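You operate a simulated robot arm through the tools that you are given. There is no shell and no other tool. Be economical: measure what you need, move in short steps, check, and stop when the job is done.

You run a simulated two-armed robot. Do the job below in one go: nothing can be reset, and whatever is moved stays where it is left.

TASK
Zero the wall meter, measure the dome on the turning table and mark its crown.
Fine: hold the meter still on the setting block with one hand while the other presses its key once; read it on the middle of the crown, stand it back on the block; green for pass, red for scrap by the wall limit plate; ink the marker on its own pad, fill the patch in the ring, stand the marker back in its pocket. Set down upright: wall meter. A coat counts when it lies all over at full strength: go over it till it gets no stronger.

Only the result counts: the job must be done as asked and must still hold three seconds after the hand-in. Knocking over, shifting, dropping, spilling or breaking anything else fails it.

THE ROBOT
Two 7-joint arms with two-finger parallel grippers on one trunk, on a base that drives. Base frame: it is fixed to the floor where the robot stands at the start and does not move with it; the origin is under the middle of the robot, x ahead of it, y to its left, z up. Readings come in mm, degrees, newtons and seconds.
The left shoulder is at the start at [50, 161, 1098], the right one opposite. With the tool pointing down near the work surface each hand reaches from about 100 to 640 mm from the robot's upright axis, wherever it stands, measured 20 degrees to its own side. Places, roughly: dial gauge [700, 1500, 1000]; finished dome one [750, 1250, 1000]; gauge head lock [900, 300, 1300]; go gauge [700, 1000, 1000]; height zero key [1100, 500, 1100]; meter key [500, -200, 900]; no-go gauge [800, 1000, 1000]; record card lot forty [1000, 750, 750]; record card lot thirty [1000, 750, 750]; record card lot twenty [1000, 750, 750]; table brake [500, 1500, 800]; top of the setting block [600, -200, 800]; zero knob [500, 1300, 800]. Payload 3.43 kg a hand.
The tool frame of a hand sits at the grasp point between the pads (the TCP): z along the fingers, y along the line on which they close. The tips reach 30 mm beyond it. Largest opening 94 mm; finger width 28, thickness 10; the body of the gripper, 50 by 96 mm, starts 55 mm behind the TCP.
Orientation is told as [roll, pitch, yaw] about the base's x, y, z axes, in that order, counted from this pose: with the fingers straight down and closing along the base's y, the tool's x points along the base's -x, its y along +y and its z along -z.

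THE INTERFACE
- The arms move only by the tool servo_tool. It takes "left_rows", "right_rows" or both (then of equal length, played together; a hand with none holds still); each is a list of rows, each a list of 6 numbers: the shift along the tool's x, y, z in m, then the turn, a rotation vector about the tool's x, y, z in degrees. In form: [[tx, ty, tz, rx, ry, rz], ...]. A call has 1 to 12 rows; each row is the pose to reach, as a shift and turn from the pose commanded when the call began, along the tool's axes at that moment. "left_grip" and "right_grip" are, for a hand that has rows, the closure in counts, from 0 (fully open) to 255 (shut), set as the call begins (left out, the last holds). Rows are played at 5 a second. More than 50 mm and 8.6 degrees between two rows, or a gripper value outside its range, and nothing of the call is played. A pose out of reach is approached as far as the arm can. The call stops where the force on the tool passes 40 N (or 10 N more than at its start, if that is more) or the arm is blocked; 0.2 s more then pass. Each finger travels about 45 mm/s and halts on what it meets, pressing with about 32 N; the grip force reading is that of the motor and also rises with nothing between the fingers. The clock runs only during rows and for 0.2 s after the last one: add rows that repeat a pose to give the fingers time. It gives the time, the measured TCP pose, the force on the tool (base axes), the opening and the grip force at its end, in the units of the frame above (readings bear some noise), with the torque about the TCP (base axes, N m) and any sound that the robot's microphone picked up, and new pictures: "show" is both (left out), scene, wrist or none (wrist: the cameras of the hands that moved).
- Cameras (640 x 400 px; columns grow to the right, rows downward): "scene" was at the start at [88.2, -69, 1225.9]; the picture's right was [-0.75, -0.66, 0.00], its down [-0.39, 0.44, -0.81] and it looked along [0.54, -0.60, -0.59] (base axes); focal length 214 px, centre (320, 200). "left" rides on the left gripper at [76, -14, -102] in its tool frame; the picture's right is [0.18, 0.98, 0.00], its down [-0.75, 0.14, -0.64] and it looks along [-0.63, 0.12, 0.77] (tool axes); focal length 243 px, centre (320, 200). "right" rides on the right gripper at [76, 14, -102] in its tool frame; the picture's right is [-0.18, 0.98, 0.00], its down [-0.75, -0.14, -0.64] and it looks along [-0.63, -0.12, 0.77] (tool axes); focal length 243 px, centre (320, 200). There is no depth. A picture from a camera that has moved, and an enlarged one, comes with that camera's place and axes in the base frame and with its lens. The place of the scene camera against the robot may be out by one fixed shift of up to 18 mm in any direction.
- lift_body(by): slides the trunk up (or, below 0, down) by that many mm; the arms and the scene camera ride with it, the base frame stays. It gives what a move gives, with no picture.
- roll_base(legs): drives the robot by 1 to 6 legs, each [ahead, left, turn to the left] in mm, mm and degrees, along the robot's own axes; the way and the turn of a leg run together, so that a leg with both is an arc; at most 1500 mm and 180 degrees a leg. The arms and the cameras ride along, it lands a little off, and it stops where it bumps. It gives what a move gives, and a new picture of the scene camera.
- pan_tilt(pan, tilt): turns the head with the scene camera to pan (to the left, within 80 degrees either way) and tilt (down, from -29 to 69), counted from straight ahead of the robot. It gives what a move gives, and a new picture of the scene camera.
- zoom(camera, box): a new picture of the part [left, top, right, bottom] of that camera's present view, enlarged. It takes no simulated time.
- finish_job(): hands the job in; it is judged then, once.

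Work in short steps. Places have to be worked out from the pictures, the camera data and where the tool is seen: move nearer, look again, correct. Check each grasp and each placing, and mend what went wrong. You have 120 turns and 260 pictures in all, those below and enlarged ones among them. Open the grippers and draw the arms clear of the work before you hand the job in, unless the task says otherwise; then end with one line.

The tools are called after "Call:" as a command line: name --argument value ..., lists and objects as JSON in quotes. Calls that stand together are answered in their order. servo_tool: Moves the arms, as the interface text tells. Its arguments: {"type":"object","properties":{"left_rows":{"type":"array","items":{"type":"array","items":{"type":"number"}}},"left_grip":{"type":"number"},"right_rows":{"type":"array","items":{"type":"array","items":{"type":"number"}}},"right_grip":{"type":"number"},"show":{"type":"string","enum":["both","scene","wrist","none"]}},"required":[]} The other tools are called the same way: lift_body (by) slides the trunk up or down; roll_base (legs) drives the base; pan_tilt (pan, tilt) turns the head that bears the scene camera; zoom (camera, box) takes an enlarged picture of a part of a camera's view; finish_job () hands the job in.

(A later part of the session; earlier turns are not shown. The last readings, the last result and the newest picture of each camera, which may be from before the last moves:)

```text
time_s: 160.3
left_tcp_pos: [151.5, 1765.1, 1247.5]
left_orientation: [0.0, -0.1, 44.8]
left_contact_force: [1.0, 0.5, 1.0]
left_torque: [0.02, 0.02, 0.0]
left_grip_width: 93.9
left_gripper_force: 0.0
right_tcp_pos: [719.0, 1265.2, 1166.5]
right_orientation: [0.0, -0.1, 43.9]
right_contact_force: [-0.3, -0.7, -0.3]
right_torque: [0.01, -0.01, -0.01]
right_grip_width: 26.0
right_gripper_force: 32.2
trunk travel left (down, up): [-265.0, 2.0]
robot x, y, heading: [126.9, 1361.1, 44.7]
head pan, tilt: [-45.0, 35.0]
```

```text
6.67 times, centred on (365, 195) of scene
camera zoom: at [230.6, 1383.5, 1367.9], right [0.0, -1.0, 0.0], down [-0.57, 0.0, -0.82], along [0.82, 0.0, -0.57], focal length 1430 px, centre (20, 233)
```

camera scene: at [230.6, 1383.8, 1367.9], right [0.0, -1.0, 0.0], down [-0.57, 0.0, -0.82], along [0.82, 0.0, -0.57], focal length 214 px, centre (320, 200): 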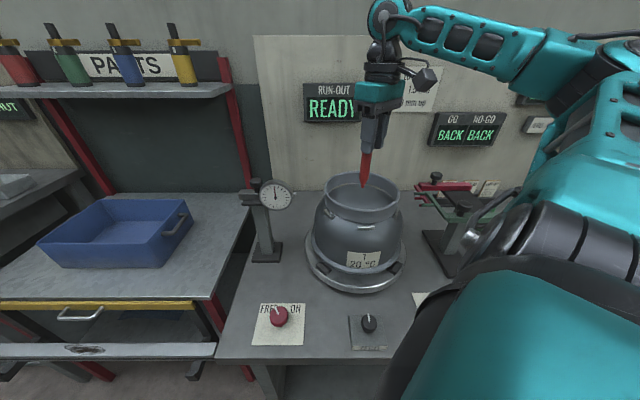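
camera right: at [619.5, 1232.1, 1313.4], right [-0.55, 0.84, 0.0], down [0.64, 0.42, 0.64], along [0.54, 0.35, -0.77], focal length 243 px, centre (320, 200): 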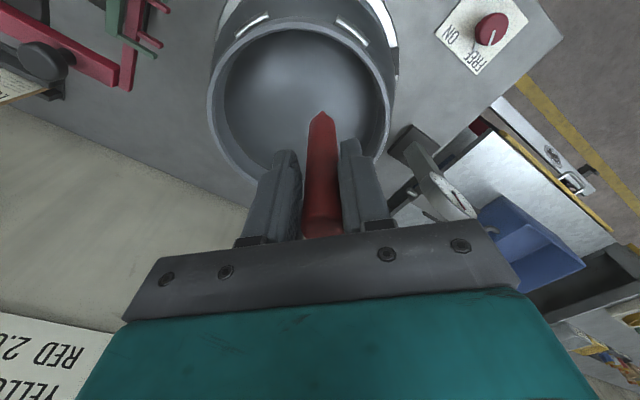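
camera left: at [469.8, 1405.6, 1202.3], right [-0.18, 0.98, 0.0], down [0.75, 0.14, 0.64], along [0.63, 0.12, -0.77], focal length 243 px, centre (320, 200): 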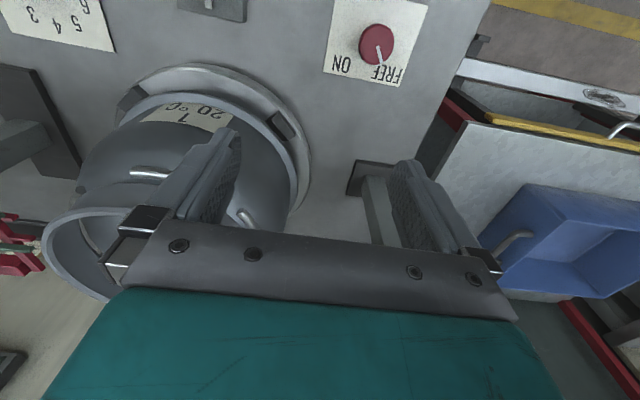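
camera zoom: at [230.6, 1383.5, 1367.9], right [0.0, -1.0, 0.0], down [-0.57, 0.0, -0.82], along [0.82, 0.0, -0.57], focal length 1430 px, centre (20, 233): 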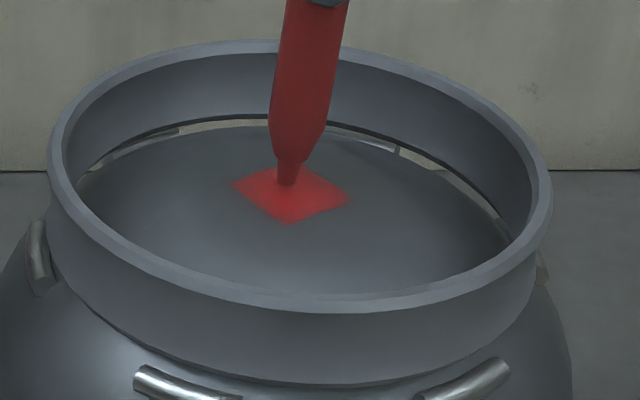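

Just above the centre. Lower and make radial strokes toward the ±x corners.

Call:
servo_tool --right_rows '[[0.0024, 0.0023, 0.0015, 0, 0, 0], [0.0024, 0.0023, 0.0028, 0, 0, 0], [-0.0052, -0.0071, 0.0033, 0, 0, 0], [-0.0128, -0.0165, 0.0048, 0, 0, 0], [-0.0128, -0.0165, 0.0048, 0, 0, 0], [-0.0052, -0.0071, 0.0033, 0, 0, 0], [0.0024, 0.0023, 0.0028, 0, 0, 0], [0.0103, 0.0113, 0.0033, 0, 0, 0], [0.0183, 0.0204, 0.0047, 0, 0, 0], [0.0183, 0.0204, 0.0047, 0, 0, 0], [0.0103, 0.0113, 0.0033, 0, 0, 0], [0.0024, 0.0023, 0.0028, 0, 0, 0]]' --show "none"

Call:
zoom --camera "scene" --box '[320, 165, 410, 225]'

```text
time_s: 162.9
left_tcp_pos: [150.9, 1765.3, 1246.5]
left_orientation: [0.1, -0.1, 44.8]
left_contact_force: [-0.8, -0.2, 0.5]
left_torque: [0.01, 0.0, 0.01]
left_grip_width: 93.9
left_gripper_force: 0.1
right_tcp_pos: [715.1, 1266.8, 1165.3]
right_orientation: [0.0, 0.1, 43.9]
right_contact_force: [0.3, 0.0, 0.4]
right_torque: [-0.03, 0.0, 0.02]
right_grip_width: 25.8
right_gripper_force: 31.6
trunk travel left (down, up): [-265.0, 2.0]
robot x, y, heading: [125.2, 1359.8, 44.9]
head pan, tilt: [-45.0, 35.0]
```

```text
6.67 times, centred on (365, 195) of scene
camera zoom: at [230.6, 1383.8, 1367.8], right [0.0, -1.0, 0.0], down [-0.57, 0.0, -0.82], along [0.82, 0.0, -0.57], focal length 1430 px, centre (20, 233)
```

zoom: 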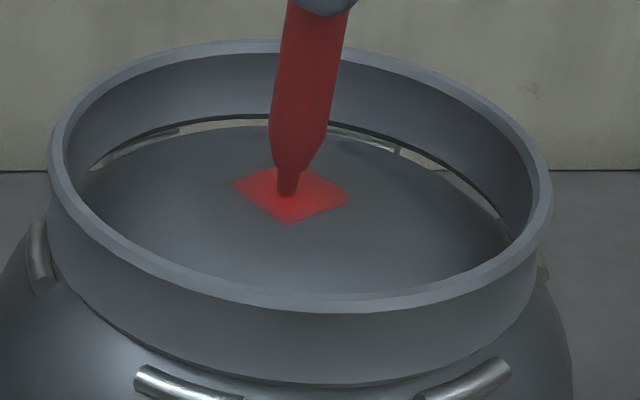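

No contact force yet; descend a bit more to find contact.

Call:
servo_tool --right_rows '[[0, 0, 0.001, 0, 0, 0], [0, 0, 0.002, 0, 0, 0], [0, 0, 0.002, 0, 0, 0]]' --show "none"

```text
time_s: 163.7
left_tcp_pos: [151.9, 1765.1, 1247.2]
left_orientation: [0.1, -0.1, 44.7]
left_contact_force: [0.6, -1.0, 0.2]
left_torque: [0.02, 0.0, 0.01]
left_grip_width: 93.8
left_gripper_force: 0.0
right_tcp_pos: [715.3, 1265.2, 1162.9]
right_orientation: [0.0, -0.2, 43.9]
right_contact_force: [0.1, 0.7, -0.5]
right_torque: [0.02, 0.01, -0.01]
right_grip_width: 25.9
right_gripper_force: 31.7
trunk travel left (down, up): [-265.0, 2.0]
robot x, y, heading: [125.0, 1357.3, 45.1]
head pan, tilt: [-45.0, 35.0]
```

Call:
servo_tool --right_rows '[[0, 0, 0.001, 0, 0, 0], [0, 0, 0.002, 0, 0, 0], [0, 0, 0.002, 0, 0, 0]]' --show "none"

Call:
zoom --camera "scene" --box '[345, 180, 385, 205]'

```text
time_s: 164.5
left_tcp_pos: [149.9, 1764.7, 1247.7]
left_orientation: [-0.1, -0.1, 44.8]
left_contact_force: [0.2, -0.1, -0.4]
left_torque: [0.02, 0.01, -0.01]
left_grip_width: 93.8
left_gripper_force: 0.2
right_tcp_pos: [715.7, 1266.9, 1161.8]
right_orientation: [-0.3, -0.3, 44.0]
right_contact_force: [1.5, -2.0, 10.7]
right_torque: [0.01, -0.32, -0.01]
right_grip_width: 25.7
right_gripper_force: 32.0
trunk travel left (down, up): [-265.0, 2.0]
robot x, y, heading: [123.3, 1361.0, 44.9]
head pan, tilt: [-45.0, 35.0]
```

```text
16.00 times, centred on (365, 192) of scene
camera zoom: at [229.8, 1383.7, 1368.1], right [0.0, -1.0, 0.0], down [-0.57, 0.0, -0.82], along [0.82, 0.0, -0.57], focal length 3432 px, centre (-400, 320)
```

zoom: 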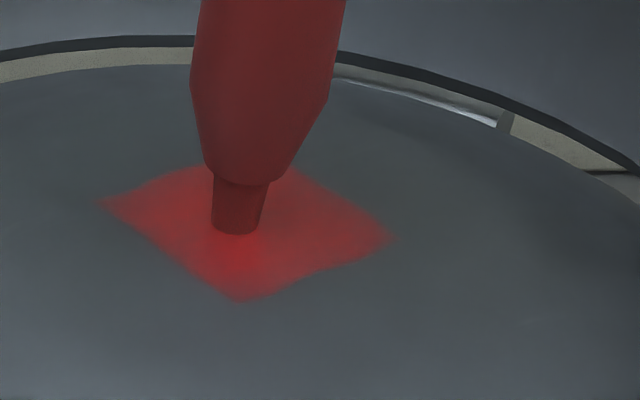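

Contact (11 N) leaves a visibly stronger red; so go over everything in contact. Radial strokes ±x with the dome drop followed.

Call:
servo_tool --right_rows '[[-0.0051, -0.0091, 0.0003, 0, 0, 0], [-0.0102, -0.0154, 0.001, 0, 0, 0], [-0.0152, -0.0217, 0.002, 0, 0, 0], [-0.0152, -0.0217, 0.002, 0, 0, 0], [-0.0076, -0.0123, 0.0006, 0, 0, 0], [0, -0.0028, 0.0001, 0, 0, 0], [0.0052, 0.0032, 0.0003, 0, 0, 0], [0.0106, 0.0092, 0.001, 0, 0, 0], [0.0158, 0.0153, 0.002, 0, 0, 0], [0.0158, 0.0153, 0.002, 0, 0, 0], [0.0079, 0.0062, 0.0006, 0, 0, 0], [0, -0.0028, 0.0001, 0, 0, 0]]' --show "none"

Call:
zoom --camera "scene" --box '[345, 180, 385, 205]'

```text
time_s: 167.1
left_tcp_pos: [149.5, 1765.8, 1247.4]
left_orientation: [-0.1, -0.1, 44.8]
left_contact_force: [0.7, 0.3, 0.1]
left_torque: [0.01, 0.05, 0.02]
left_grip_width: 93.8
left_gripper_force: 0.0
right_tcp_pos: [713.3, 1264.2, 1161.6]
right_orientation: [-0.1, 0.0, 44.0]
right_contact_force: [-3.7, 0.0, 9.7]
right_torque: [0.11, 0.33, 0.04]
right_grip_width: 26.0
right_gripper_force: 32.0
trunk travel left (down, up): [-265.0, 2.0]
robot x, y, heading: [122.8, 1357.6, 44.7]
head pan, tilt: [-45.0, 35.0]
```

```text
16.00 times, centred on (365, 192) of scene
camera zoom: at [228.9, 1383.9, 1367.9], right [0.0, -1.0, 0.0], down [-0.57, 0.0, -0.82], along [0.82, 0.0, -0.57], focal length 3432 px, centre (-400, 320)
```

zoom: 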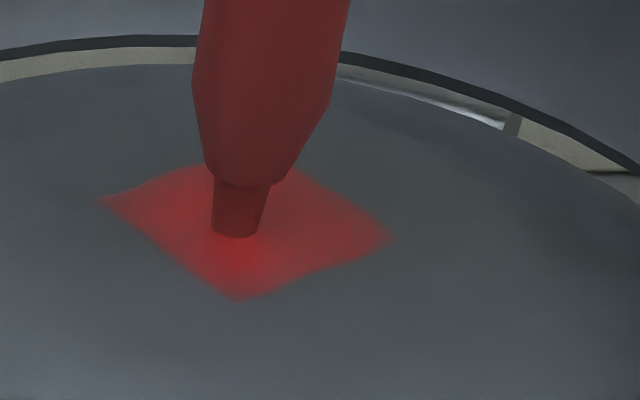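

Continue with the ±y corner spokes.

Call:
servo_tool --right_rows '[[-0.0075, 0.0015, 0.0003, 0, 0, 0], [-0.0143, 0.0066, 0.001, 0, 0, 0], [-0.021, 0.0117, 0.0021, 0, 0, 0], [-0.021, 0.0117, 0.0021, 0, 0, 0], [-0.0109, 0.0041, 0.0006, 0, 0, 0], [-0.0008, -0.0035, 0.0001, 0, 0, 0], [0.0059, -0.0086, 0.0003, 0, 0, 0], [0.0128, -0.0137, 0.001, 0, 0, 0], [0.0195, -0.0187, 0.0021, 0, 0, 0], [0.0195, -0.0187, 0.0021, 0, 0, 0], [0.0094, -0.0111, 0.0006, 0, 0, 0], [-0.0008, -0.0035, 0.0001, 0, 0, 0]]' --show "none"

Call:
zoom --camera "scene" --box '[345, 180, 385, 205]'

```text
time_s: 169.7
left_tcp_pos: [151.9, 1767.0, 1247.1]
left_orientation: [0.0, -0.1, 44.8]
left_contact_force: [0.1, -0.2, -0.4]
left_torque: [0.0, 0.0, -0.01]
left_grip_width: 94.1
left_gripper_force: 0.0
right_tcp_pos: [721.3, 1262.6, 1160.9]
right_orientation: [-0.1, -0.1, 43.9]
right_contact_force: [1.0, -0.1, -0.8]
right_torque: [0.01, -0.01, 0.02]
right_grip_width: 25.9
right_gripper_force: 32.1
trunk travel left (down, up): [-265.0, 2.0]
robot x, y, heading: [122.3, 1358.1, 45.0]
head pan, tilt: [-45.0, 35.0]
```

```text
16.00 times, centred on (365, 192) of scene
camera zoom: at [230.6, 1384.2, 1367.8], right [0.0, -1.0, 0.0], down [-0.57, 0.0, -0.82], along [0.82, 0.0, -0.57], focal length 3432 px, centre (-400, 320)
```

zoom: 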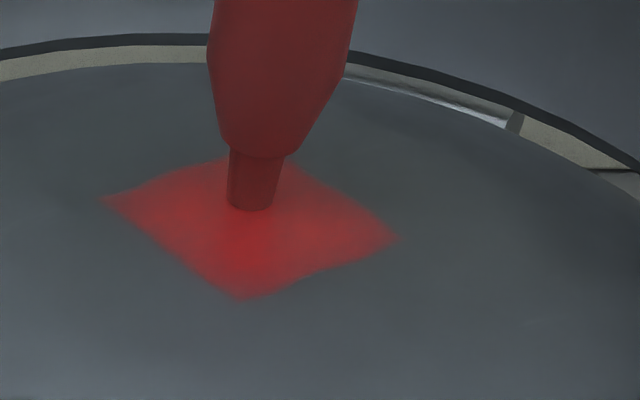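

Contact lost (marker creeping up in the grip). I lower until contact again at the centre.

Call:
servo_tool --right_rows '[[0.0029, 0.0028, 0.001, 0, 0, 0], [0.0029, 0.0028, 0.002, 0, 0, 0], [0.0029, 0.0028, 0.002, 0, 0, 0]]' --show "none"

Call:
zoom --camera "right" --box '[240, 70, 400, 170]'

```text
time_s: 170.5
left_tcp_pos: [151.3, 1764.7, 1247.2]
left_orientation: [-0.2, -0.2, 44.8]
left_contact_force: [-0.3, -0.2, -0.8]
left_torque: [0.01, 0.02, 0.01]
left_grip_width: 94.1
left_gripper_force: 0.0
right_tcp_pos: [716.2, 1263.1, 1159.6]
right_orientation: [-0.1, -0.3, 43.9]
right_contact_force: [1.6, -1.5, 10.4]
right_torque: [0.03, -0.45, -0.04]
right_grip_width: 25.9
right_gripper_force: 31.8
trunk travel left (down, up): [-265.0, 2.0]
robot x, y, heading: [123.5, 1360.6, 44.8]
head pan, tilt: [-45.0, 35.0]
```

```text
4.00 times, centred on (320, 120) of right
camera zoom: at [650.5, 1221.1, 1262.1], right [-0.55, 0.84, 0.0], down [0.64, 0.42, 0.65], along [0.54, 0.35, -0.76], focal length 970 px, centre (320, 520)
```

zoom: 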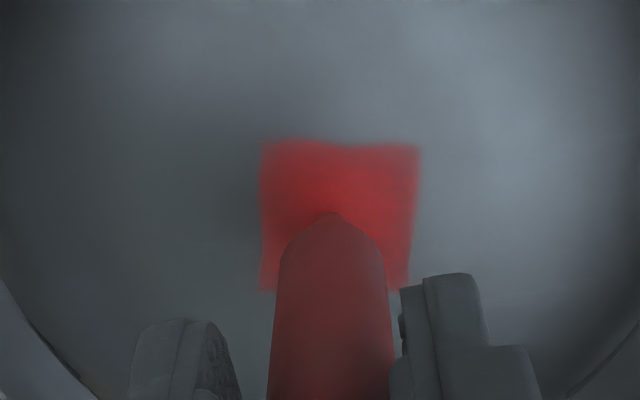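

Nib at the patch centre and patch edges align with the tool axes. Radial spokes to corners in tool coordinates.

Call:
servo_tool --right_rows '[[0.006, 0.006, 0.0002, 0, 0, 0], [0.012, 0.012, 0.0009, 0, 0, 0], [0.017, 0.017, 0.0018, 0, 0, 0], [0.017, 0.017, 0.0018, 0, 0, 0], [0.009, 0.009, 0.0005, 0, 0, 0], [0, 0, 0, 0, 0, 0], [-0.006, -0.006, 0.0002, 0, 0, 0], [-0.012, -0.012, 0.0009, 0, 0, 0], [-0.017, -0.017, 0.0018, 0, 0, 0], [-0.017, -0.017, 0.0018, 0, 0, 0], [-0.009, -0.009, 0.0005, 0, 0, 0], [0, 0, 0, 0, 0, 0]]' --show "none"

Call:
zoom --camera "right" --box '[240, 70, 400, 170]'

```text
time_s: 173.1
left_tcp_pos: [151.9, 1764.6, 1247.7]
left_orientation: [-0.2, 0.0, 44.8]
left_contact_force: [0.4, -1.0, -0.2]
left_torque: [0.02, 0.0, 0.03]
left_grip_width: 94.1
left_gripper_force: 0.0
right_tcp_pos: [716.4, 1262.0, 1157.7]
right_orientation: [-0.2, -0.2, 43.8]
right_contact_force: [3.4, -0.5, 12.0]
right_torque: [0.04, -0.5, -0.05]
right_grip_width: 26.5
right_gripper_force: 31.7
trunk travel left (down, up): [-265.0, 2.0]
robot x, y, heading: [121.2, 1357.4, 44.9]
head pan, tilt: [-45.0, 35.0]
```

```text
4.00 times, centred on (320, 120) of right
camera zoom: at [649.1, 1221.3, 1260.1], right [-0.55, 0.84, 0.0], down [0.64, 0.42, 0.65], along [0.54, 0.35, -0.76], focal length 970 px, centre (320, 520)
```

zoom: 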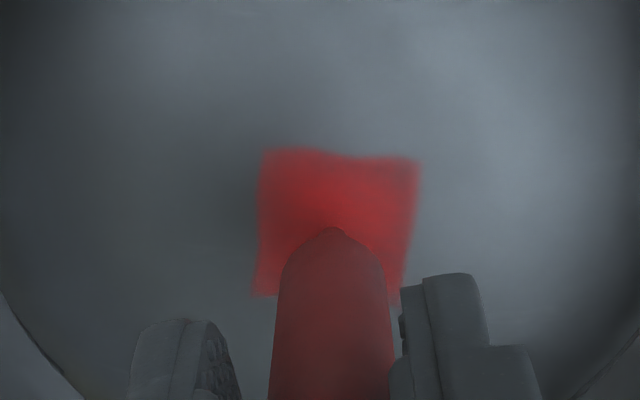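

Now the other two corners.

Call:
servo_tool --right_rows '[[0.006, -0.006, 0.0001, 0, 0, 0], [0.012, -0.012, 0.0007, 0, 0, 0], [0.018, -0.018, 0.0017, 0, 0, 0], [0.018, -0.018, 0.0017, 0, 0, 0], [0.009, -0.009, 0.0004, 0, 0, 0], [0, 0, -0.0002, 0, 0, 0], [-0.006, 0.006, 0.0001, 0, 0, 0], [-0.012, 0.012, 0.0007, 0, 0, 0], [-0.018, 0.018, 0.0017, 0, 0, 0], [-0.018, 0.018, 0.0017, 0, 0, 0], [-0.009, 0.009, 0.0004, 0, 0, 0], [0, 0, -0.0002, 0, 0, 0]]' --show "none"

Call:
servo_tool --right_rows '[[0.009, 0, 0.0003, 0, 0, 0], [0.018, 0, 0.0012, 0, 0, 0], [0.009, 0, 0.0003, 0, 0, 0], [-0.009, 0, 0.0003, 0, 0, 0], [-0.018, 0, 0.0012, 0, 0, 0], [-0.009, 0, 0.0003, 0, 0, 0], [0, 0.009, 0.0003, 0, 0, 0], [0, 0.018, 0.0012, 0, 0, 0], [0, 0.009, 0.0003, 0, 0, 0], [0, -0.009, 0.0003, 0, 0, 0], [0, -0.018, 0.0012, 0, 0, 0], [0, 0, 0, 0, 0, 0]]' --show "none"

Call:
zoom --camera "right" --box '[240, 70, 400, 170]'

Call:
zoom --camera "scene" --box '[345, 180, 385, 205]'

```text
time_s: 175.7
left_tcp_pos: [151.6, 1765.5, 1247.4]
left_orientation: [0.1, 0.0, 44.7]
left_contact_force: [-0.4, -0.2, -0.7]
left_torque: [0.04, 0.0, -0.02]
left_grip_width: 94.0
left_gripper_force: 0.1
right_tcp_pos: [717.2, 1262.3, 1159.1]
right_orientation: [0.0, -0.2, 43.9]
right_contact_force: [0.0, -0.6, -0.2]
right_torque: [0.01, 0.01, 0.01]
right_grip_width: 26.1
right_gripper_force: 31.7
trunk travel left (down, up): [-265.0, 2.0]
robot x, y, heading: [122.9, 1360.3, 44.9]
head pan, tilt: [-45.0, 35.0]
```

```text
time_s: 178.3
left_tcp_pos: [151.5, 1766.3, 1246.9]
left_orientation: [-0.1, -0.1, 44.8]
left_contact_force: [0.5, -0.6, -0.2]
left_torque: [-0.01, 0.02, -0.01]
left_grip_width: 94.1
left_gripper_force: 0.0
right_tcp_pos: [715.3, 1264.3, 1159.7]
right_orientation: [-0.1, -0.2, 43.9]
right_contact_force: [-0.2, 0.4, 0.0]
right_torque: [-0.02, -0.02, -0.02]
right_grip_width: 25.7
right_gripper_force: 32.2
trunk travel left (down, up): [-265.0, 2.0]
robot x, y, heading: [123.0, 1359.6, 45.0]
head pan, tilt: [-45.0, 35.0]
```

```text
4.00 times, centred on (320, 120) of right
camera zoom: at [649.7, 1222.1, 1260.9], right [-0.55, 0.84, 0.0], down [0.64, 0.42, 0.64], along [0.54, 0.35, -0.76], focal length 970 px, centre (320, 520)
```

zoom: 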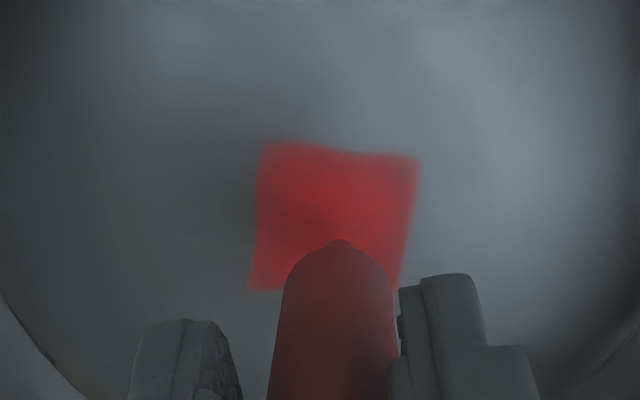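

```text
16.00 times, centred on (365, 192) of scene
camera zoom: at [230.6, 1384.1, 1367.9], right [0.0, -1.0, 0.0], down [-0.57, 0.0, -0.82], along [0.82, 0.0, -0.57], focal length 3432 px, centre (-400, 320)
```

zoom: 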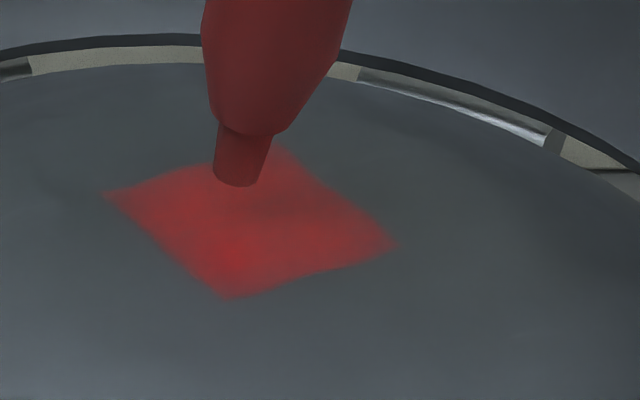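

Contact was lost again; my drop-following was too deep at edges. Lift and inspect the patch beside the marker.

Call:
servo_tool --right_rows '[[0, 0, -0.02, 0, 0, 0], [0.01, 0.03, -0.025, 0, 0, 0], [0.02, 0.05, -0.025, 0, 0, 0], [0.02, 0.05, -0.025, 0, 0, 0]]' --show "none"

Call:
zoom --camera "right" --box '[230, 80, 350, 160]'

Call:
zoom --camera "scene" --box '[345, 180, 385, 205]'

```text
time_s: 179.3
left_tcp_pos: [151.1, 1765.3, 1247.0]
left_orientation: [0.0, -0.1, 44.8]
left_contact_force: [0.4, -0.4, 0.7]
left_torque: [0.0, -0.01, 0.02]
left_grip_width: 93.9
left_gripper_force: 0.0
right_tcp_pos: [664.7, 1284.2, 1183.6]
right_orientation: [0.1, -0.1, 43.9]
right_contact_force: [0.3, 0.1, -1.1]
right_torque: [-0.01, -0.03, 0.0]
right_grip_width: 25.2
right_gripper_force: 31.9
trunk travel left (down, up): [-265.0, 2.0]
robot x, y, heading: [124.8, 1358.2, 44.8]
head pan, tilt: [-45.0, 35.0]
```

```text
5.00 times, centred on (290, 120) of right
camera zoom: at [599.5, 1242.7, 1286.5], right [-0.55, 0.84, 0.0], down [0.64, 0.42, 0.64], along [0.54, 0.35, -0.77], focal length 1213 px, centre (470, 600)
```

zoom: 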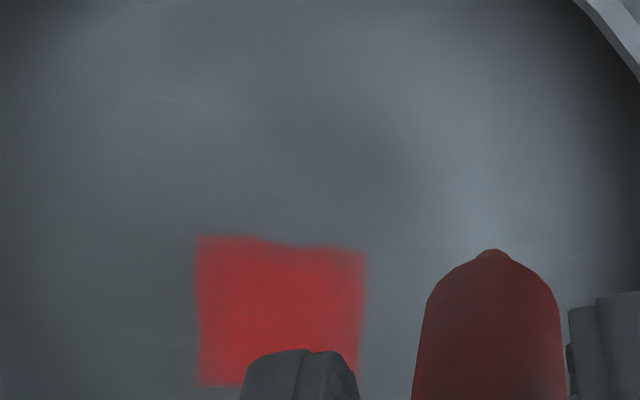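

```text
16.00 times, centred on (365, 192) of scene
camera zoom: at [230.6, 1383.6, 1367.9], right [0.0, -1.0, 0.0], down [-0.57, 0.0, -0.82], along [0.82, 0.0, -0.57], focal length 3432 px, centre (-400, 320)
```

zoom: 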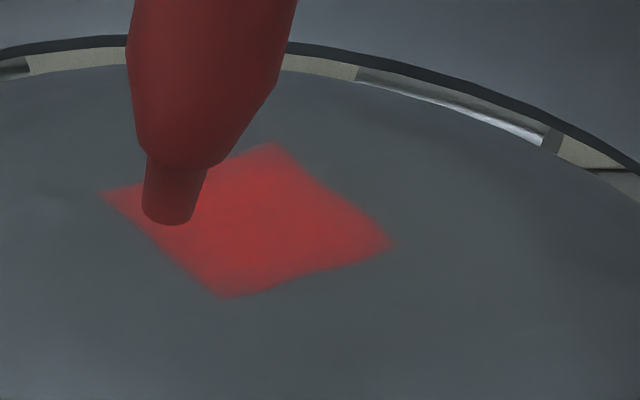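

Coat is fairly uniform; edges a little soft. One more pass: go back to the centre and touch down lightly.

Call:
servo_tool --right_rows '[[-0.008, -0.024, 0, 0, 0, 0], [-0.016, -0.0483, 0.01, 0, 0, 0], [-0.016, -0.0483, 0.02, 0, 0, 0], [-0.016, -0.0483, 0.024, 0, 0, 0], [-0.016, -0.0483, 0.0258, 0, 0, 0], [-0.016, -0.0483, 0.0258, 0, 0, 0]]' --show "none"

Call:
zoom --camera "right" --box '[240, 70, 400, 170]'

```text
time_s: 180.7
left_tcp_pos: [151.5, 1766.9, 1247.8]
left_orientation: [-0.1, -0.1, 44.7]
left_contact_force: [-0.3, -0.3, 0.6]
left_torque: [0.01, 0.0, 0.0]
left_grip_width: 94.0
left_gripper_force: 0.1
right_tcp_pos: [712.7, 1261.5, 1157.7]
right_orientation: [-0.1, -0.1, 44.0]
right_contact_force: [-0.4, 0.3, -0.2]
right_torque: [0.04, 0.01, 0.01]
right_grip_width: 25.1
right_gripper_force: 31.5
trunk travel left (down, up): [-265.0, 2.0]
robot x, y, heading: [125.7, 1359.8, 44.8]
head pan, tilt: [-45.0, 35.0]
```

```text
4.00 times, centred on (320, 120) of right
camera zoom: at [646.0, 1219.3, 1260.3], right [-0.55, 0.84, 0.0], down [0.64, 0.42, 0.64], along [0.54, 0.35, -0.77], focal length 970 px, centre (320, 520)
```

zoom: 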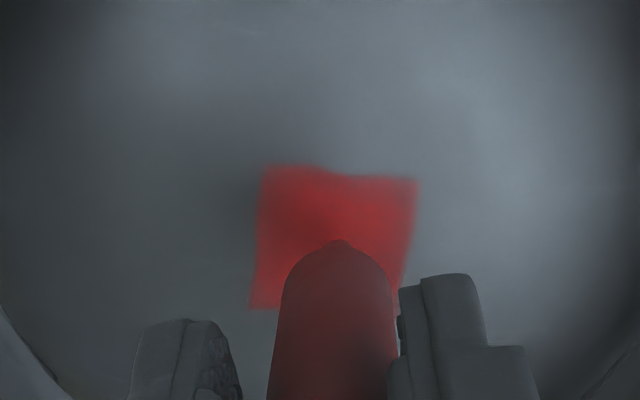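

Call:
servo_tool --right_rows '[[0, 0, 0.0008, 0, 0, 0], [0, 0, 0.0016, 0, 0, 0], [0, 0, 0.0016, 0, 0, 0]]' --show "none"

```text
time_s: 181.5
left_tcp_pos: [151.6, 1765.5, 1246.1]
left_orientation: [0.0, -0.1, 44.8]
left_contact_force: [0.8, 0.3, -0.1]
left_torque: [0.04, 0.01, 0.02]
left_grip_width: 93.8
left_gripper_force: 0.1
right_tcp_pos: [713.3, 1261.1, 1155.4]
right_orientation: [0.0, -0.1, 43.8]
right_contact_force: [0.6, -0.1, 0.1]
right_torque: [0.03, 0.02, -0.01]
right_grip_width: 25.5
right_gripper_force: 32.4
trunk travel left (down, up): [-265.0, 2.0]
robot x, y, heading: [124.5, 1362.1, 44.8]
head pan, tilt: [-45.0, 35.0]
```

Call:
servo_tool --right_rows '[[0, 0, 0.0008, 0, 0, 0], [0, 0, 0.0016, 0, 0, 0], [0, 0, 0.0016, 0, 0, 0]]' --show "none"

```text
time_s: 182.3
left_tcp_pos: [151.2, 1765.7, 1246.6]
left_orientation: [-0.1, -0.1, 44.8]
left_contact_force: [-0.5, -0.2, 0.4]
left_torque: [-0.04, 0.0, -0.02]
left_grip_width: 94.1
left_gripper_force: 0.0
right_tcp_pos: [712.0, 1262.2, 1153.3]
right_orientation: [0.0, 0.0, 43.8]
right_contact_force: [-0.4, -0.1, -0.9]
right_torque: [-0.01, -0.01, 0.0]
right_grip_width: 25.4
right_gripper_force: 31.7
trunk travel left (down, up): [-265.0, 2.0]
robot x, y, heading: [121.8, 1357.7, 44.8]
head pan, tilt: [-45.0, 35.0]
```

Call:
servo_tool --right_rows '[[0, 0, 0.0012, 0, 0, 0], [0, 0, 0.0024, 0, 0, 0], [0, 0, 0.0024, 0, 0, 0]]' --show "wrist"

Call:
zoom --camera "scene" --box '[330, 100, 410, 220]'

```text
time_s: 183.1
left_tcp_pos: [151.4, 1764.4, 1246.5]
left_orientation: [0.0, -0.1, 44.8]
left_contact_force: [0.2, 0.5, -0.1]
left_torque: [0.0, -0.01, -0.02]
left_grip_width: 93.9
left_gripper_force: 0.0
right_tcp_pos: [712.7, 1261.5, 1152.4]
right_orientation: [0.0, -0.1, 43.9]
right_contact_force: [0.8, 0.7, -1.3]
right_torque: [-0.01, -0.01, -0.03]
right_grip_width: 25.3
right_gripper_force: 31.3
trunk travel left (down, up): [-265.0, 2.0]
robot x, y, heading: [125.9, 1358.4, 44.9]
head pan, tilt: [-45.0, 35.0]
camera right: at [646.4, 1219.4, 1254.6], right [-0.55, 0.84, 0.0], down [0.64, 0.42, 0.64], along [0.54, 0.35, -0.77], focal length 243 px, centre (320, 200)
```

right: 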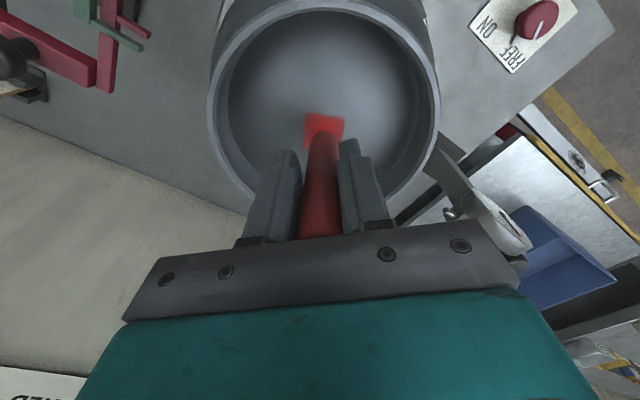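

```text
3.33 times, centred on (370, 160) of scene
camera zoom: at [230.8, 1383.7, 1367.9], right [0.0, -1.0, 0.0], down [-0.57, 0.0, -0.82], along [0.82, 0.0, -0.57], focal length 715 px, centre (153, 333)
```

zoom: 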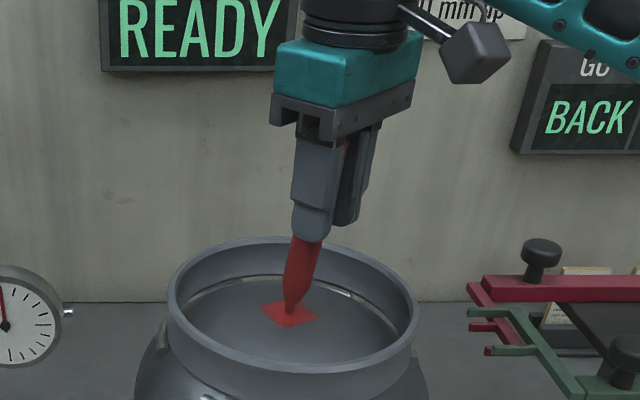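

The marker has slid up in the grip. I continue down gently to find contact.

Call:
servo_tool --right_rows '[[0, 0, 0.001, 0, 0, 0], [0, 0, 0.002, 0, 0, 0], [0, 0, 0.002, 0, 0, 0]]' --show "none"

Call:
zoom --camera "scene" --box '[345, 180, 385, 205]'

```text
time_s: 183.9
left_tcp_pos: [150.8, 1765.3, 1247.5]
left_orientation: [0.0, -0.1, 44.8]
left_contact_force: [-0.6, -0.7, -0.2]
left_torque: [-0.02, 0.01, -0.02]
left_grip_width: 94.2
left_gripper_force: 0.0
right_tcp_pos: [712.4, 1262.2, 1150.6]
right_orientation: [-0.2, -0.1, 43.9]
right_contact_force: [0.2, 0.0, 2.5]
right_torque: [0.09, -0.02, 0.04]
right_grip_width: 25.1
right_gripper_force: 31.8
trunk travel left (down, up): [-265.0, 2.0]
robot x, y, heading: [124.5, 1360.1, 44.7]
head pan, tilt: [-45.0, 35.0]
```

```text
16.00 times, centred on (365, 192) of scene
camera zoom: at [230.5, 1383.8, 1367.9], right [0.0, -1.0, 0.0], down [-0.57, 0.0, -0.82], along [0.82, 0.0, -0.57], focal length 3432 px, centre (-400, 320)
```

zoom: 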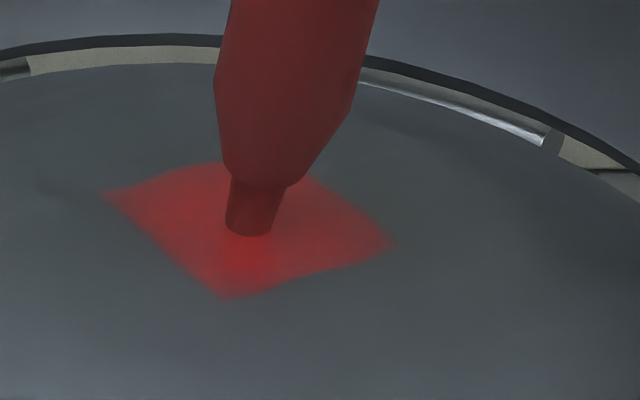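

Light contact (2.5 N). Corner spokes with a gentler drop.

Call:
servo_tool --right_rows '[[0.009, 0.009, 0.0005, 0, 0, 0], [0.0175, 0.0175, 0.0011, 0, 0, 0], [0.0175, 0.0175, 0.0011, 0, 0, 0], [0, 0, 0.0003, 0, 0, 0], [0.009, -0.009, 0.0005, 0, 0, 0], [0.0175, -0.0175, 0.0011, 0, 0, 0], [0.0175, -0.0175, 0.0011, 0, 0, 0]]' --show "none"

Call:
zoom --camera "scene" --box '[345, 180, 385, 205]'

```text
time_s: 185.5
left_tcp_pos: [150.2, 1765.1, 1247.6]
left_orientation: [-0.1, 0.0, 44.8]
left_contact_force: [-0.1, -0.3, -0.7]
left_torque: [0.06, 0.02, 0.01]
left_grip_width: 94.0
left_gripper_force: 0.1
right_tcp_pos: [712.5, 1236.6, 1150.2]
right_orientation: [-0.1, -0.3, 44.0]
right_contact_force: [0.3, 0.1, 8.2]
right_torque: [0.26, -0.2, 0.04]
right_grip_width: 25.4
right_gripper_force: 32.1
trunk travel left (down, up): [-265.0, 2.0]
robot x, y, heading: [121.3, 1362.9, 44.7]
head pan, tilt: [-45.0, 35.0]
```

```text
16.00 times, centred on (365, 192) of scene
camera zoom: at [230.0, 1384.0, 1368.0], right [0.0, -1.0, 0.0], down [-0.57, 0.0, -0.82], along [0.82, 0.0, -0.57], focal length 3432 px, centre (-400, 320)
```

zoom: 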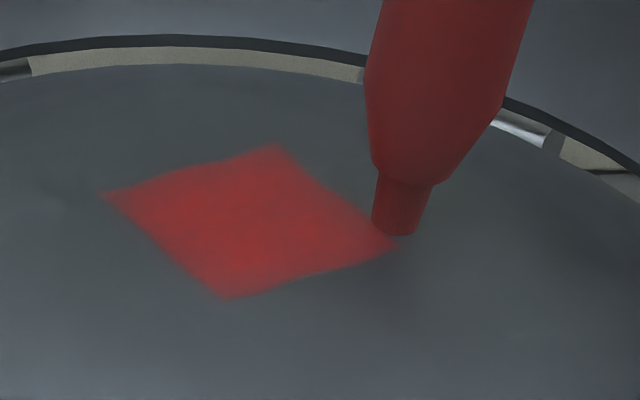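

Contact fine at the corner (8 N). Continue with the other two corners, then the edge middles.

Call:
servo_tool --right_rows '[[-0.009, 0.009, -0.0005, 0, 0, 0], [-0.0175, 0.0175, -0.0009, 0, 0, 0], [-0.0265, 0.0265, -0.0006, 0, 0, 0], [-0.035, 0.035, 0, 0, 0, 0], [-0.035, 0.035, 0, 0, 0, 0], [-0.0265, 0.0265, -0.0006, 0, 0, 0], [-0.0175, 0.0175, -0.0009, 0, 0, 0], [-0.0265, 0.009, -0.0006, 0, 0, 0], [-0.035, 0, 0, 0, 0, 0], [-0.035, 0, 0, 0, 0, 0], [-0.0265, 0.009, -0.0006, 0, 0, 0], [-0.0175, 0.0175, -0.0008, 0, 0, 0]]' --show "none"

Call:
zoom --camera "scene" --box '[345, 180, 385, 205]'

```text
time_s: 188.1
left_tcp_pos: [152.8, 1765.9, 1246.5]
left_orientation: [-0.2, -0.2, 44.8]
left_contact_force: [0.5, -0.5, -0.5]
left_torque: [0.0, -0.01, -0.01]
left_grip_width: 93.9
left_gripper_force: 0.2
right_tcp_pos: [709.5, 1260.6, 1149.7]
right_orientation: [-0.1, -0.2, 43.9]
right_contact_force: [1.3, -1.2, 7.3]
right_torque: [0.01, -0.24, -0.03]
right_grip_width: 23.7
right_gripper_force: 32.7
trunk travel left (down, up): [-265.0, 2.0]
robot x, y, heading: [122.7, 1357.7, 44.7]
head pan, tilt: [-45.0, 35.0]
```

```text
16.00 times, centred on (365, 192) of scene
camera zoom: at [230.2, 1383.7, 1367.9], right [0.0, -1.0, 0.0], down [-0.57, 0.0, -0.82], along [0.82, 0.0, -0.57], focal length 3432 px, centre (-400, 320)
```

zoom: 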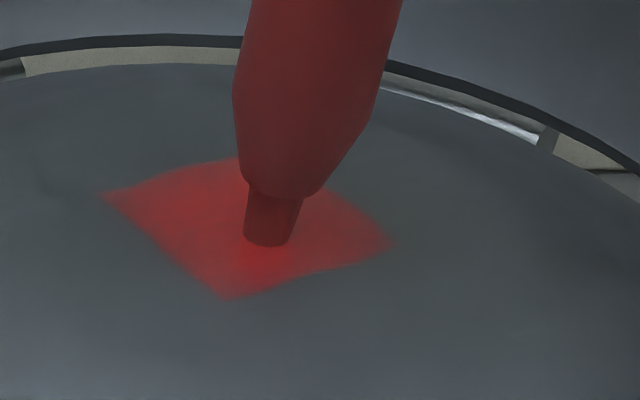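

Contact held. Now edge-middle spokes.

Call:
servo_tool --right_rows '[[0.0125, -0.001, 0.0004, 0, 0, 0], [0.0125, -0.001, 0.0004, 0, 0, 0], [-0.0057, -0.001, -0.0001, 0, 0, 0], [-0.015, -0.001, 0.0002, 0, 0, 0], [-0.024, -0.001, 0.0005, 0, 0, 0], [-0.0057, -0.001, -0.0001, 0, 0, 0], [-0.0057, 0.009, 0.0002, 0, 0, 0], [-0.0057, 0.0175, 0.0005, 0, 0, 0], [-0.0057, -0.001, -0.0001, 0, 0, 0], [-0.0057, -0.01, 0.0002, 0, 0, 0], [-0.0057, -0.0195, 0.0005, 0, 0, 0], [-0.0057, -0.001, 0, 0, 0, 0]]' --show "none"

Call:
servo_tool --right_rows '[[0, 0, -0.02, 0, 0, 0], [0.02, 0.01, -0.05, 0, 0, 0], [0.03, 0.05, -0.06, 0, 0, 0], [0.03, 0.07, -0.06, 0, 0, 0], [0.03, 0.07, -0.06, 0, 0, 0]]' --show "wrist"

Call:
zoom --camera "right" --box '[230, 80, 350, 160]'

Call:
zoom --camera "scene" --box '[345, 180, 385, 205]'

```text
time_s: 190.7
left_tcp_pos: [150.3, 1766.1, 1246.9]
left_orientation: [-0.2, -0.2, 44.8]
left_contact_force: [-0.2, -0.6, 0.3]
left_torque: [-0.02, 0.02, 0.01]
left_grip_width: 93.9
left_gripper_force: 0.1
right_tcp_pos: [717.4, 1266.3, 1149.6]
right_orientation: [-0.1, 0.1, 43.8]
right_contact_force: [0.2, -1.2, 4.3]
right_torque: [-0.08, -0.14, -0.01]
right_grip_width: 23.0
right_gripper_force: 32.4
trunk travel left (down, up): [-265.0, 2.0]
robot x, y, heading: [124.4, 1358.9, 44.9]
head pan, tilt: [-45.0, 35.0]
```

```text
time_s: 191.9
left_tcp_pos: [149.7, 1764.5, 1248.7]
left_orientation: [-0.1, -0.2, 44.7]
left_contact_force: [-1.1, -0.3, 0.1]
left_torque: [0.0, -0.01, 0.0]
left_grip_width: 94.1
left_gripper_force: 0.0
right_tcp_pos: [644.1, 1295.3, 1208.9]
right_orientation: [-0.1, -0.1, 44.0]
right_contact_force: [-0.3, 0.1, -0.9]
right_torque: [0.05, -0.02, -0.01]
right_grip_width: 22.6
right_gripper_force: 31.8
right hand out of reach, approached as far as the arm can: row 2
trunk travel left (down, up): [-265.0, 2.0]
robot x, y, heading: [124.2, 1360.8, 44.8]
head pan, tilt: [-45.0, 35.0]
camera right: at [578.3, 1253.9, 1311.2], right [-0.55, 0.84, 0.0], down [0.64, 0.42, 0.64], along [0.54, 0.35, -0.77], focal length 243 px, centre (320, 200)
```

right: 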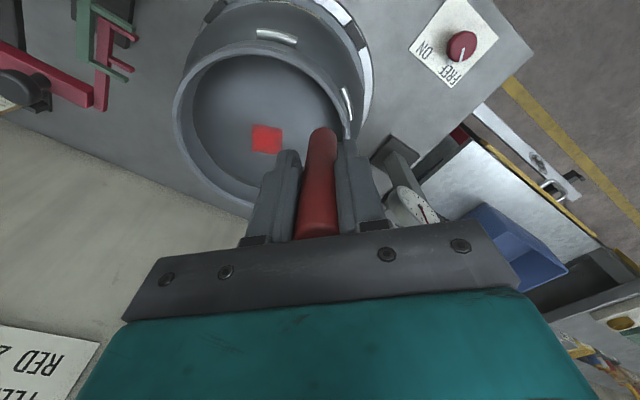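

```text
5.00 times, centred on (290, 120) of right
camera zoom: at [578.3, 1253.9, 1311.2], right [-0.55, 0.84, 0.0], down [0.64, 0.42, 0.64], along [0.54, 0.35, -0.77], focal length 1213 px, centre (470, 600)
```

zoom: 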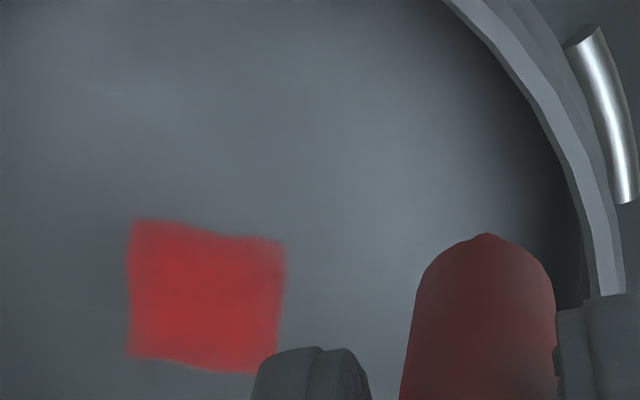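

```text
16.00 times, centred on (365, 192) of scene
camera zoom: at [228.3, 1383.5, 1368.1], right [0.0, -1.0, 0.0], down [-0.57, 0.0, -0.82], along [0.82, 0.0, -0.57], focal length 3432 px, centre (-400, 320)
```

zoom: 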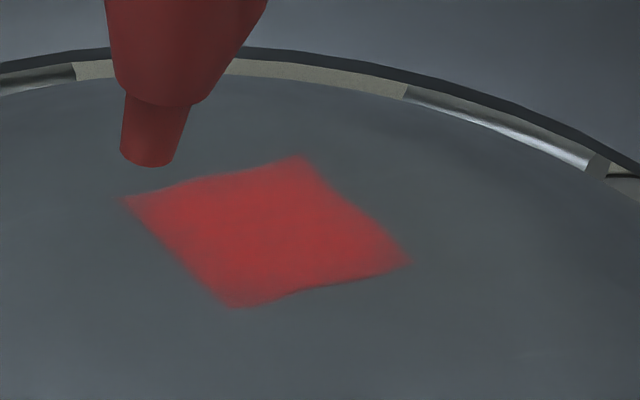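

The coat is uniform and no stronger than before – saturated. I retract the marker and drive back to the rack.

Call:
servo_tool --right_rows '[[0.0, 0.0, -0.03, 0, 0, 0], [0.03, 0.03, -0.03, 0, 0, 0], [0.06, 0.06, -0.03, 0, 0, 0], [0.09, 0.09, -0.03, 0, 0, 0], [0.115, 0.111, -0.03, 0, 0, 0]]' --show "none"

Call:
roll_base --legs '[[-42, 42, 0], [-438, -438, 0]]'

```text
time_s: 193.1
left_tcp_pos: [151.0, 1764.7, 1248.0]
left_orientation: [0.0, 0.0, 44.8]
left_contact_force: [-0.3, 1.2, 0.1]
left_torque: [0.01, -0.01, -0.02]
left_grip_width: 94.0
left_gripper_force: 0.0
right_tcp_pos: [489.7, 1294.5, 1236.0]
right_orientation: [0.1, -0.1, 44.0]
right_contact_force: [0.0, -0.6, -0.5]
right_torque: [0.0, 0.03, -0.02]
right_grip_width: 22.3
right_gripper_force: 32.0
right hand out of reach, approached as far as the arm can: row 3
trunk travel left (down, up): [-265.0, 2.0]
robot x, y, heading: [123.2, 1359.3, 44.7]
head pan, tilt: [-45.0, 35.0]
```

```text
time_s: 198.2
left_tcp_pos: [103.3, 1156.9, 1247.5]
left_orientation: [-0.1, 0.0, 45.5]
left_contact_force: [-0.2, 0.1, 0.9]
left_torque: [0.04, -0.01, -0.02]
left_grip_width: 94.2
left_gripper_force: 0.1
right_tcp_pos: [446.1, 688.6, 1237.2]
right_orientation: [0.0, -0.1, 44.5]
right_contact_force: [0.7, -0.7, -0.5]
right_torque: [-0.01, 0.02, 0.04]
right_grip_width: 22.2
right_gripper_force: 32.2
trunk travel left (down, up): [-265.0, 2.0]
robot x, y, heading: [78.2, 747.2, 45.6]
head pan, tilt: [-45.0, 35.0]
camera scene: at [186.8, 774.9, 1367.9], right [0.01, -1.0, 0.0], down [-0.57, 0.0, -0.82], along [0.82, 0.01, -0.57], focal length 214 px, centre (320, 200)
```

scene: 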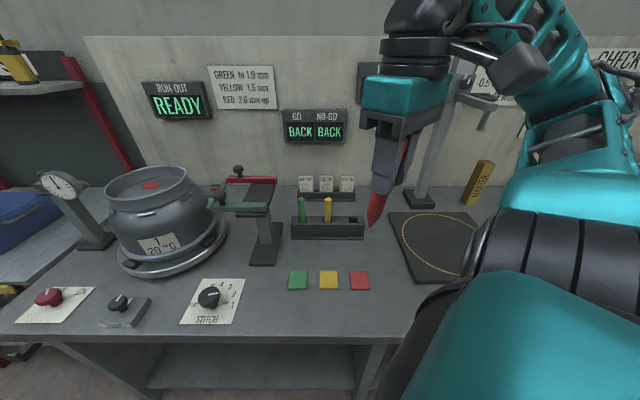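

Call:
zoom --camera "scene" --box '[340, 70, 450, 240]'

Call:
roll_base --legs '[[32, -42, 0]]'

Call:
zoom --camera "right" --box '[220, 80, 420, 260]'

```text
2.35 times, centred on (395, 155) of scene
camera zoom: at [186.8, 774.9, 1367.9], right [0.01, -1.0, 0.0], down [-0.57, 0.0, -0.82], along [0.82, 0.01, -0.57], focal length 505 px, centre (144, 306)
```

zoom: 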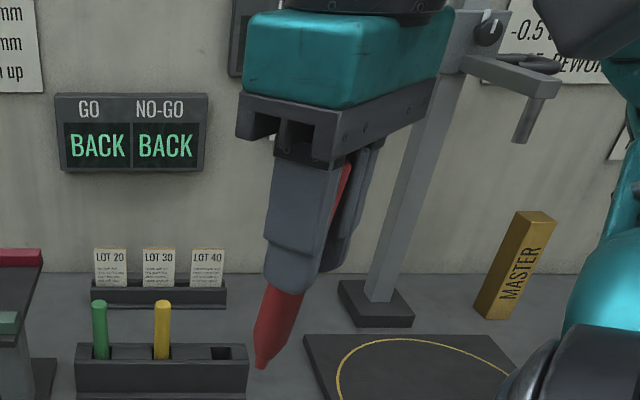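

```text
time_s: 199.2
left_tcp_pos: [156.4, 1149.0, 1247.9]
left_orientation: [0.0, 0.0, 45.3]
left_contact_force: [1.1, 0.4, -0.4]
left_torque: [0.02, 0.02, 0.01]
left_grip_width: 93.9
left_gripper_force: 0.0
right_tcp_pos: [499.4, 681.8, 1236.4]
right_orientation: [0.0, -0.1, 44.5]
right_contact_force: [0.4, 0.4, -1.2]
right_torque: [0.0, -0.03, -0.04]
right_grip_width: 22.3
right_gripper_force: 32.0
trunk travel left (down, up): [-265.0, 2.0]
robot x, y, heading: [134.3, 743.0, 45.5]
head pan, tilt: [-45.0, 35.0]
camera scene: at [239.4, 768.5, 1367.8], right [0.01, -1.0, 0.0], down [-0.57, 0.0, -0.82], along [0.82, 0.0, -0.57], focal length 214 px, centre (320, 200)
```

scene: 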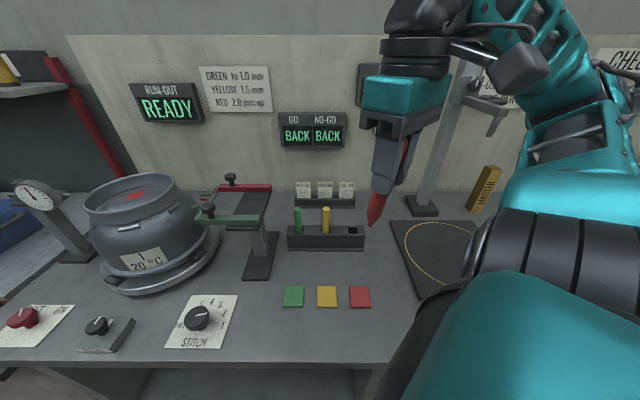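

```text
2.22 times, centred on (320, 170) of right
camera zoom: at [433.5, 639.0, 1339.3], right [-0.56, 0.83, 0.0], down [0.64, 0.43, 0.64], along [0.53, 0.36, -0.77], focal length 539 px, centre (320, 267)
```

zoom: 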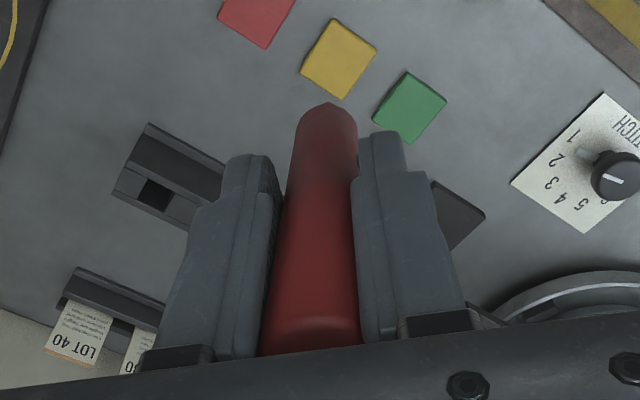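

The marker is tilted ~19° about the closing axis and held near the pad edge – I must handle it gently. I'll yaw the hand +45° (so the correcting lean goes sideways, staying in reach), moving toward the rack.

Call:
servo_tool --right_rows '[[-0.0194, -0.023, 0.009, 0, 0, -7.5], [-0.0388, -0.046, 0.019, 0, 0, -15], [-0.0582, -0.069, 0.028, 0, 0, -22.5], [-0.0776, -0.0922, 0.037, 0, 0, -30], [-0.097, -0.1152, 0.047, 0, 0, -37.5], [-0.1164, -0.1383, 0.056, 0, 0, -45.5], [-0.1164, -0.1383, 0.056, 0, 0, -45.5]]' --show "both"

Call:
zoom --camera "scene" --box '[290, 80, 450, 250]'

```text
time_s: 200.8
left_tcp_pos: [157.0, 1149.6, 1247.0]
left_orientation: [0.0, 0.0, 45.3]
left_contact_force: [0.7, 1.3, -0.7]
left_torque: [-0.02, 0.07, -0.03]
left_grip_width: 94.0
left_gripper_force: 0.1
right_tcp_pos: [574.6, 725.7, 1189.2]
right_orientation: [-0.1, 0.0, 89.8]
right_contact_force: [2.0, -0.2, -0.1]
right_torque: [-0.02, 0.05, 0.01]
right_grip_width: 22.2
right_gripper_force: 31.8
right hand out of reach, approached as far as the arm can: row 1, 2, 3, 4, 5, 6, 7
trunk travel left (down, up): [-265.0, 2.0]
robot x, y, heading: [134.6, 744.5, 45.1]
head pan, tilt: [-45.0, 35.0]
camera scene: at [240.1, 769.6, 1367.6], right [0.01, -1.0, 0.0], down [-0.57, 0.0, -0.82], along [0.82, 0.0, -0.57], focal length 214 px, centre (320, 200)
camera right: at [558.6, 650.9, 1291.4], right [-0.98, 0.19, 0.0], down [0.14, 0.75, 0.64], along [0.12, 0.63, -0.77], focal length 243 px, centre (320, 200)
```

scene: 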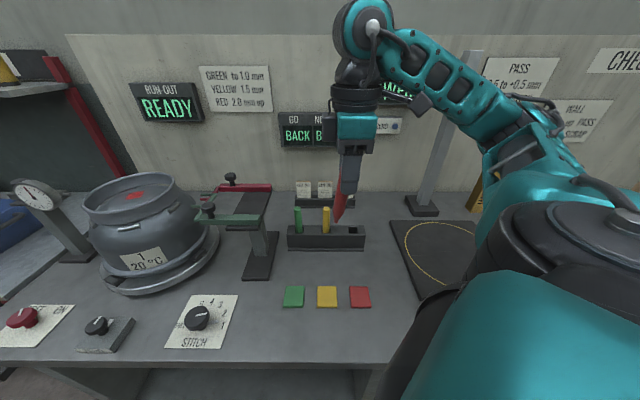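
right: 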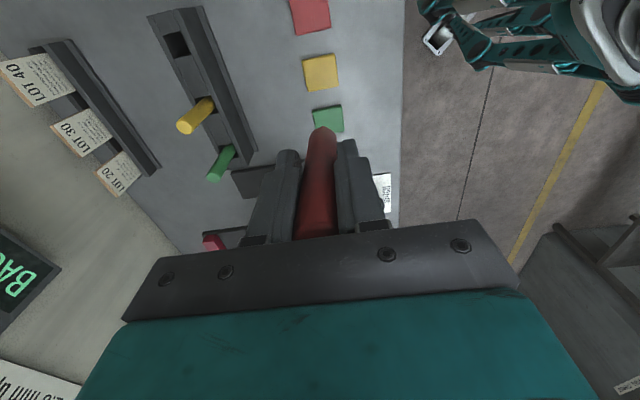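

```text
2.35 times, centred on (370, 165) of scene
camera zoom: at [240.1, 769.6, 1367.6], right [0.01, -1.0, 0.0], down [-0.57, 0.0, -0.82], along [0.82, 0.0, -0.57], focal length 505 px, centre (202, 282)
```

zoom: 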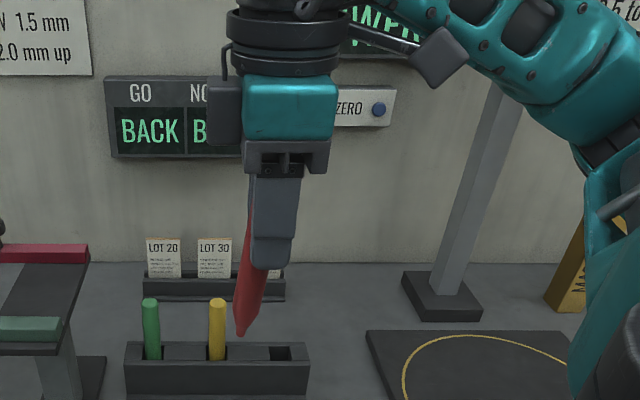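

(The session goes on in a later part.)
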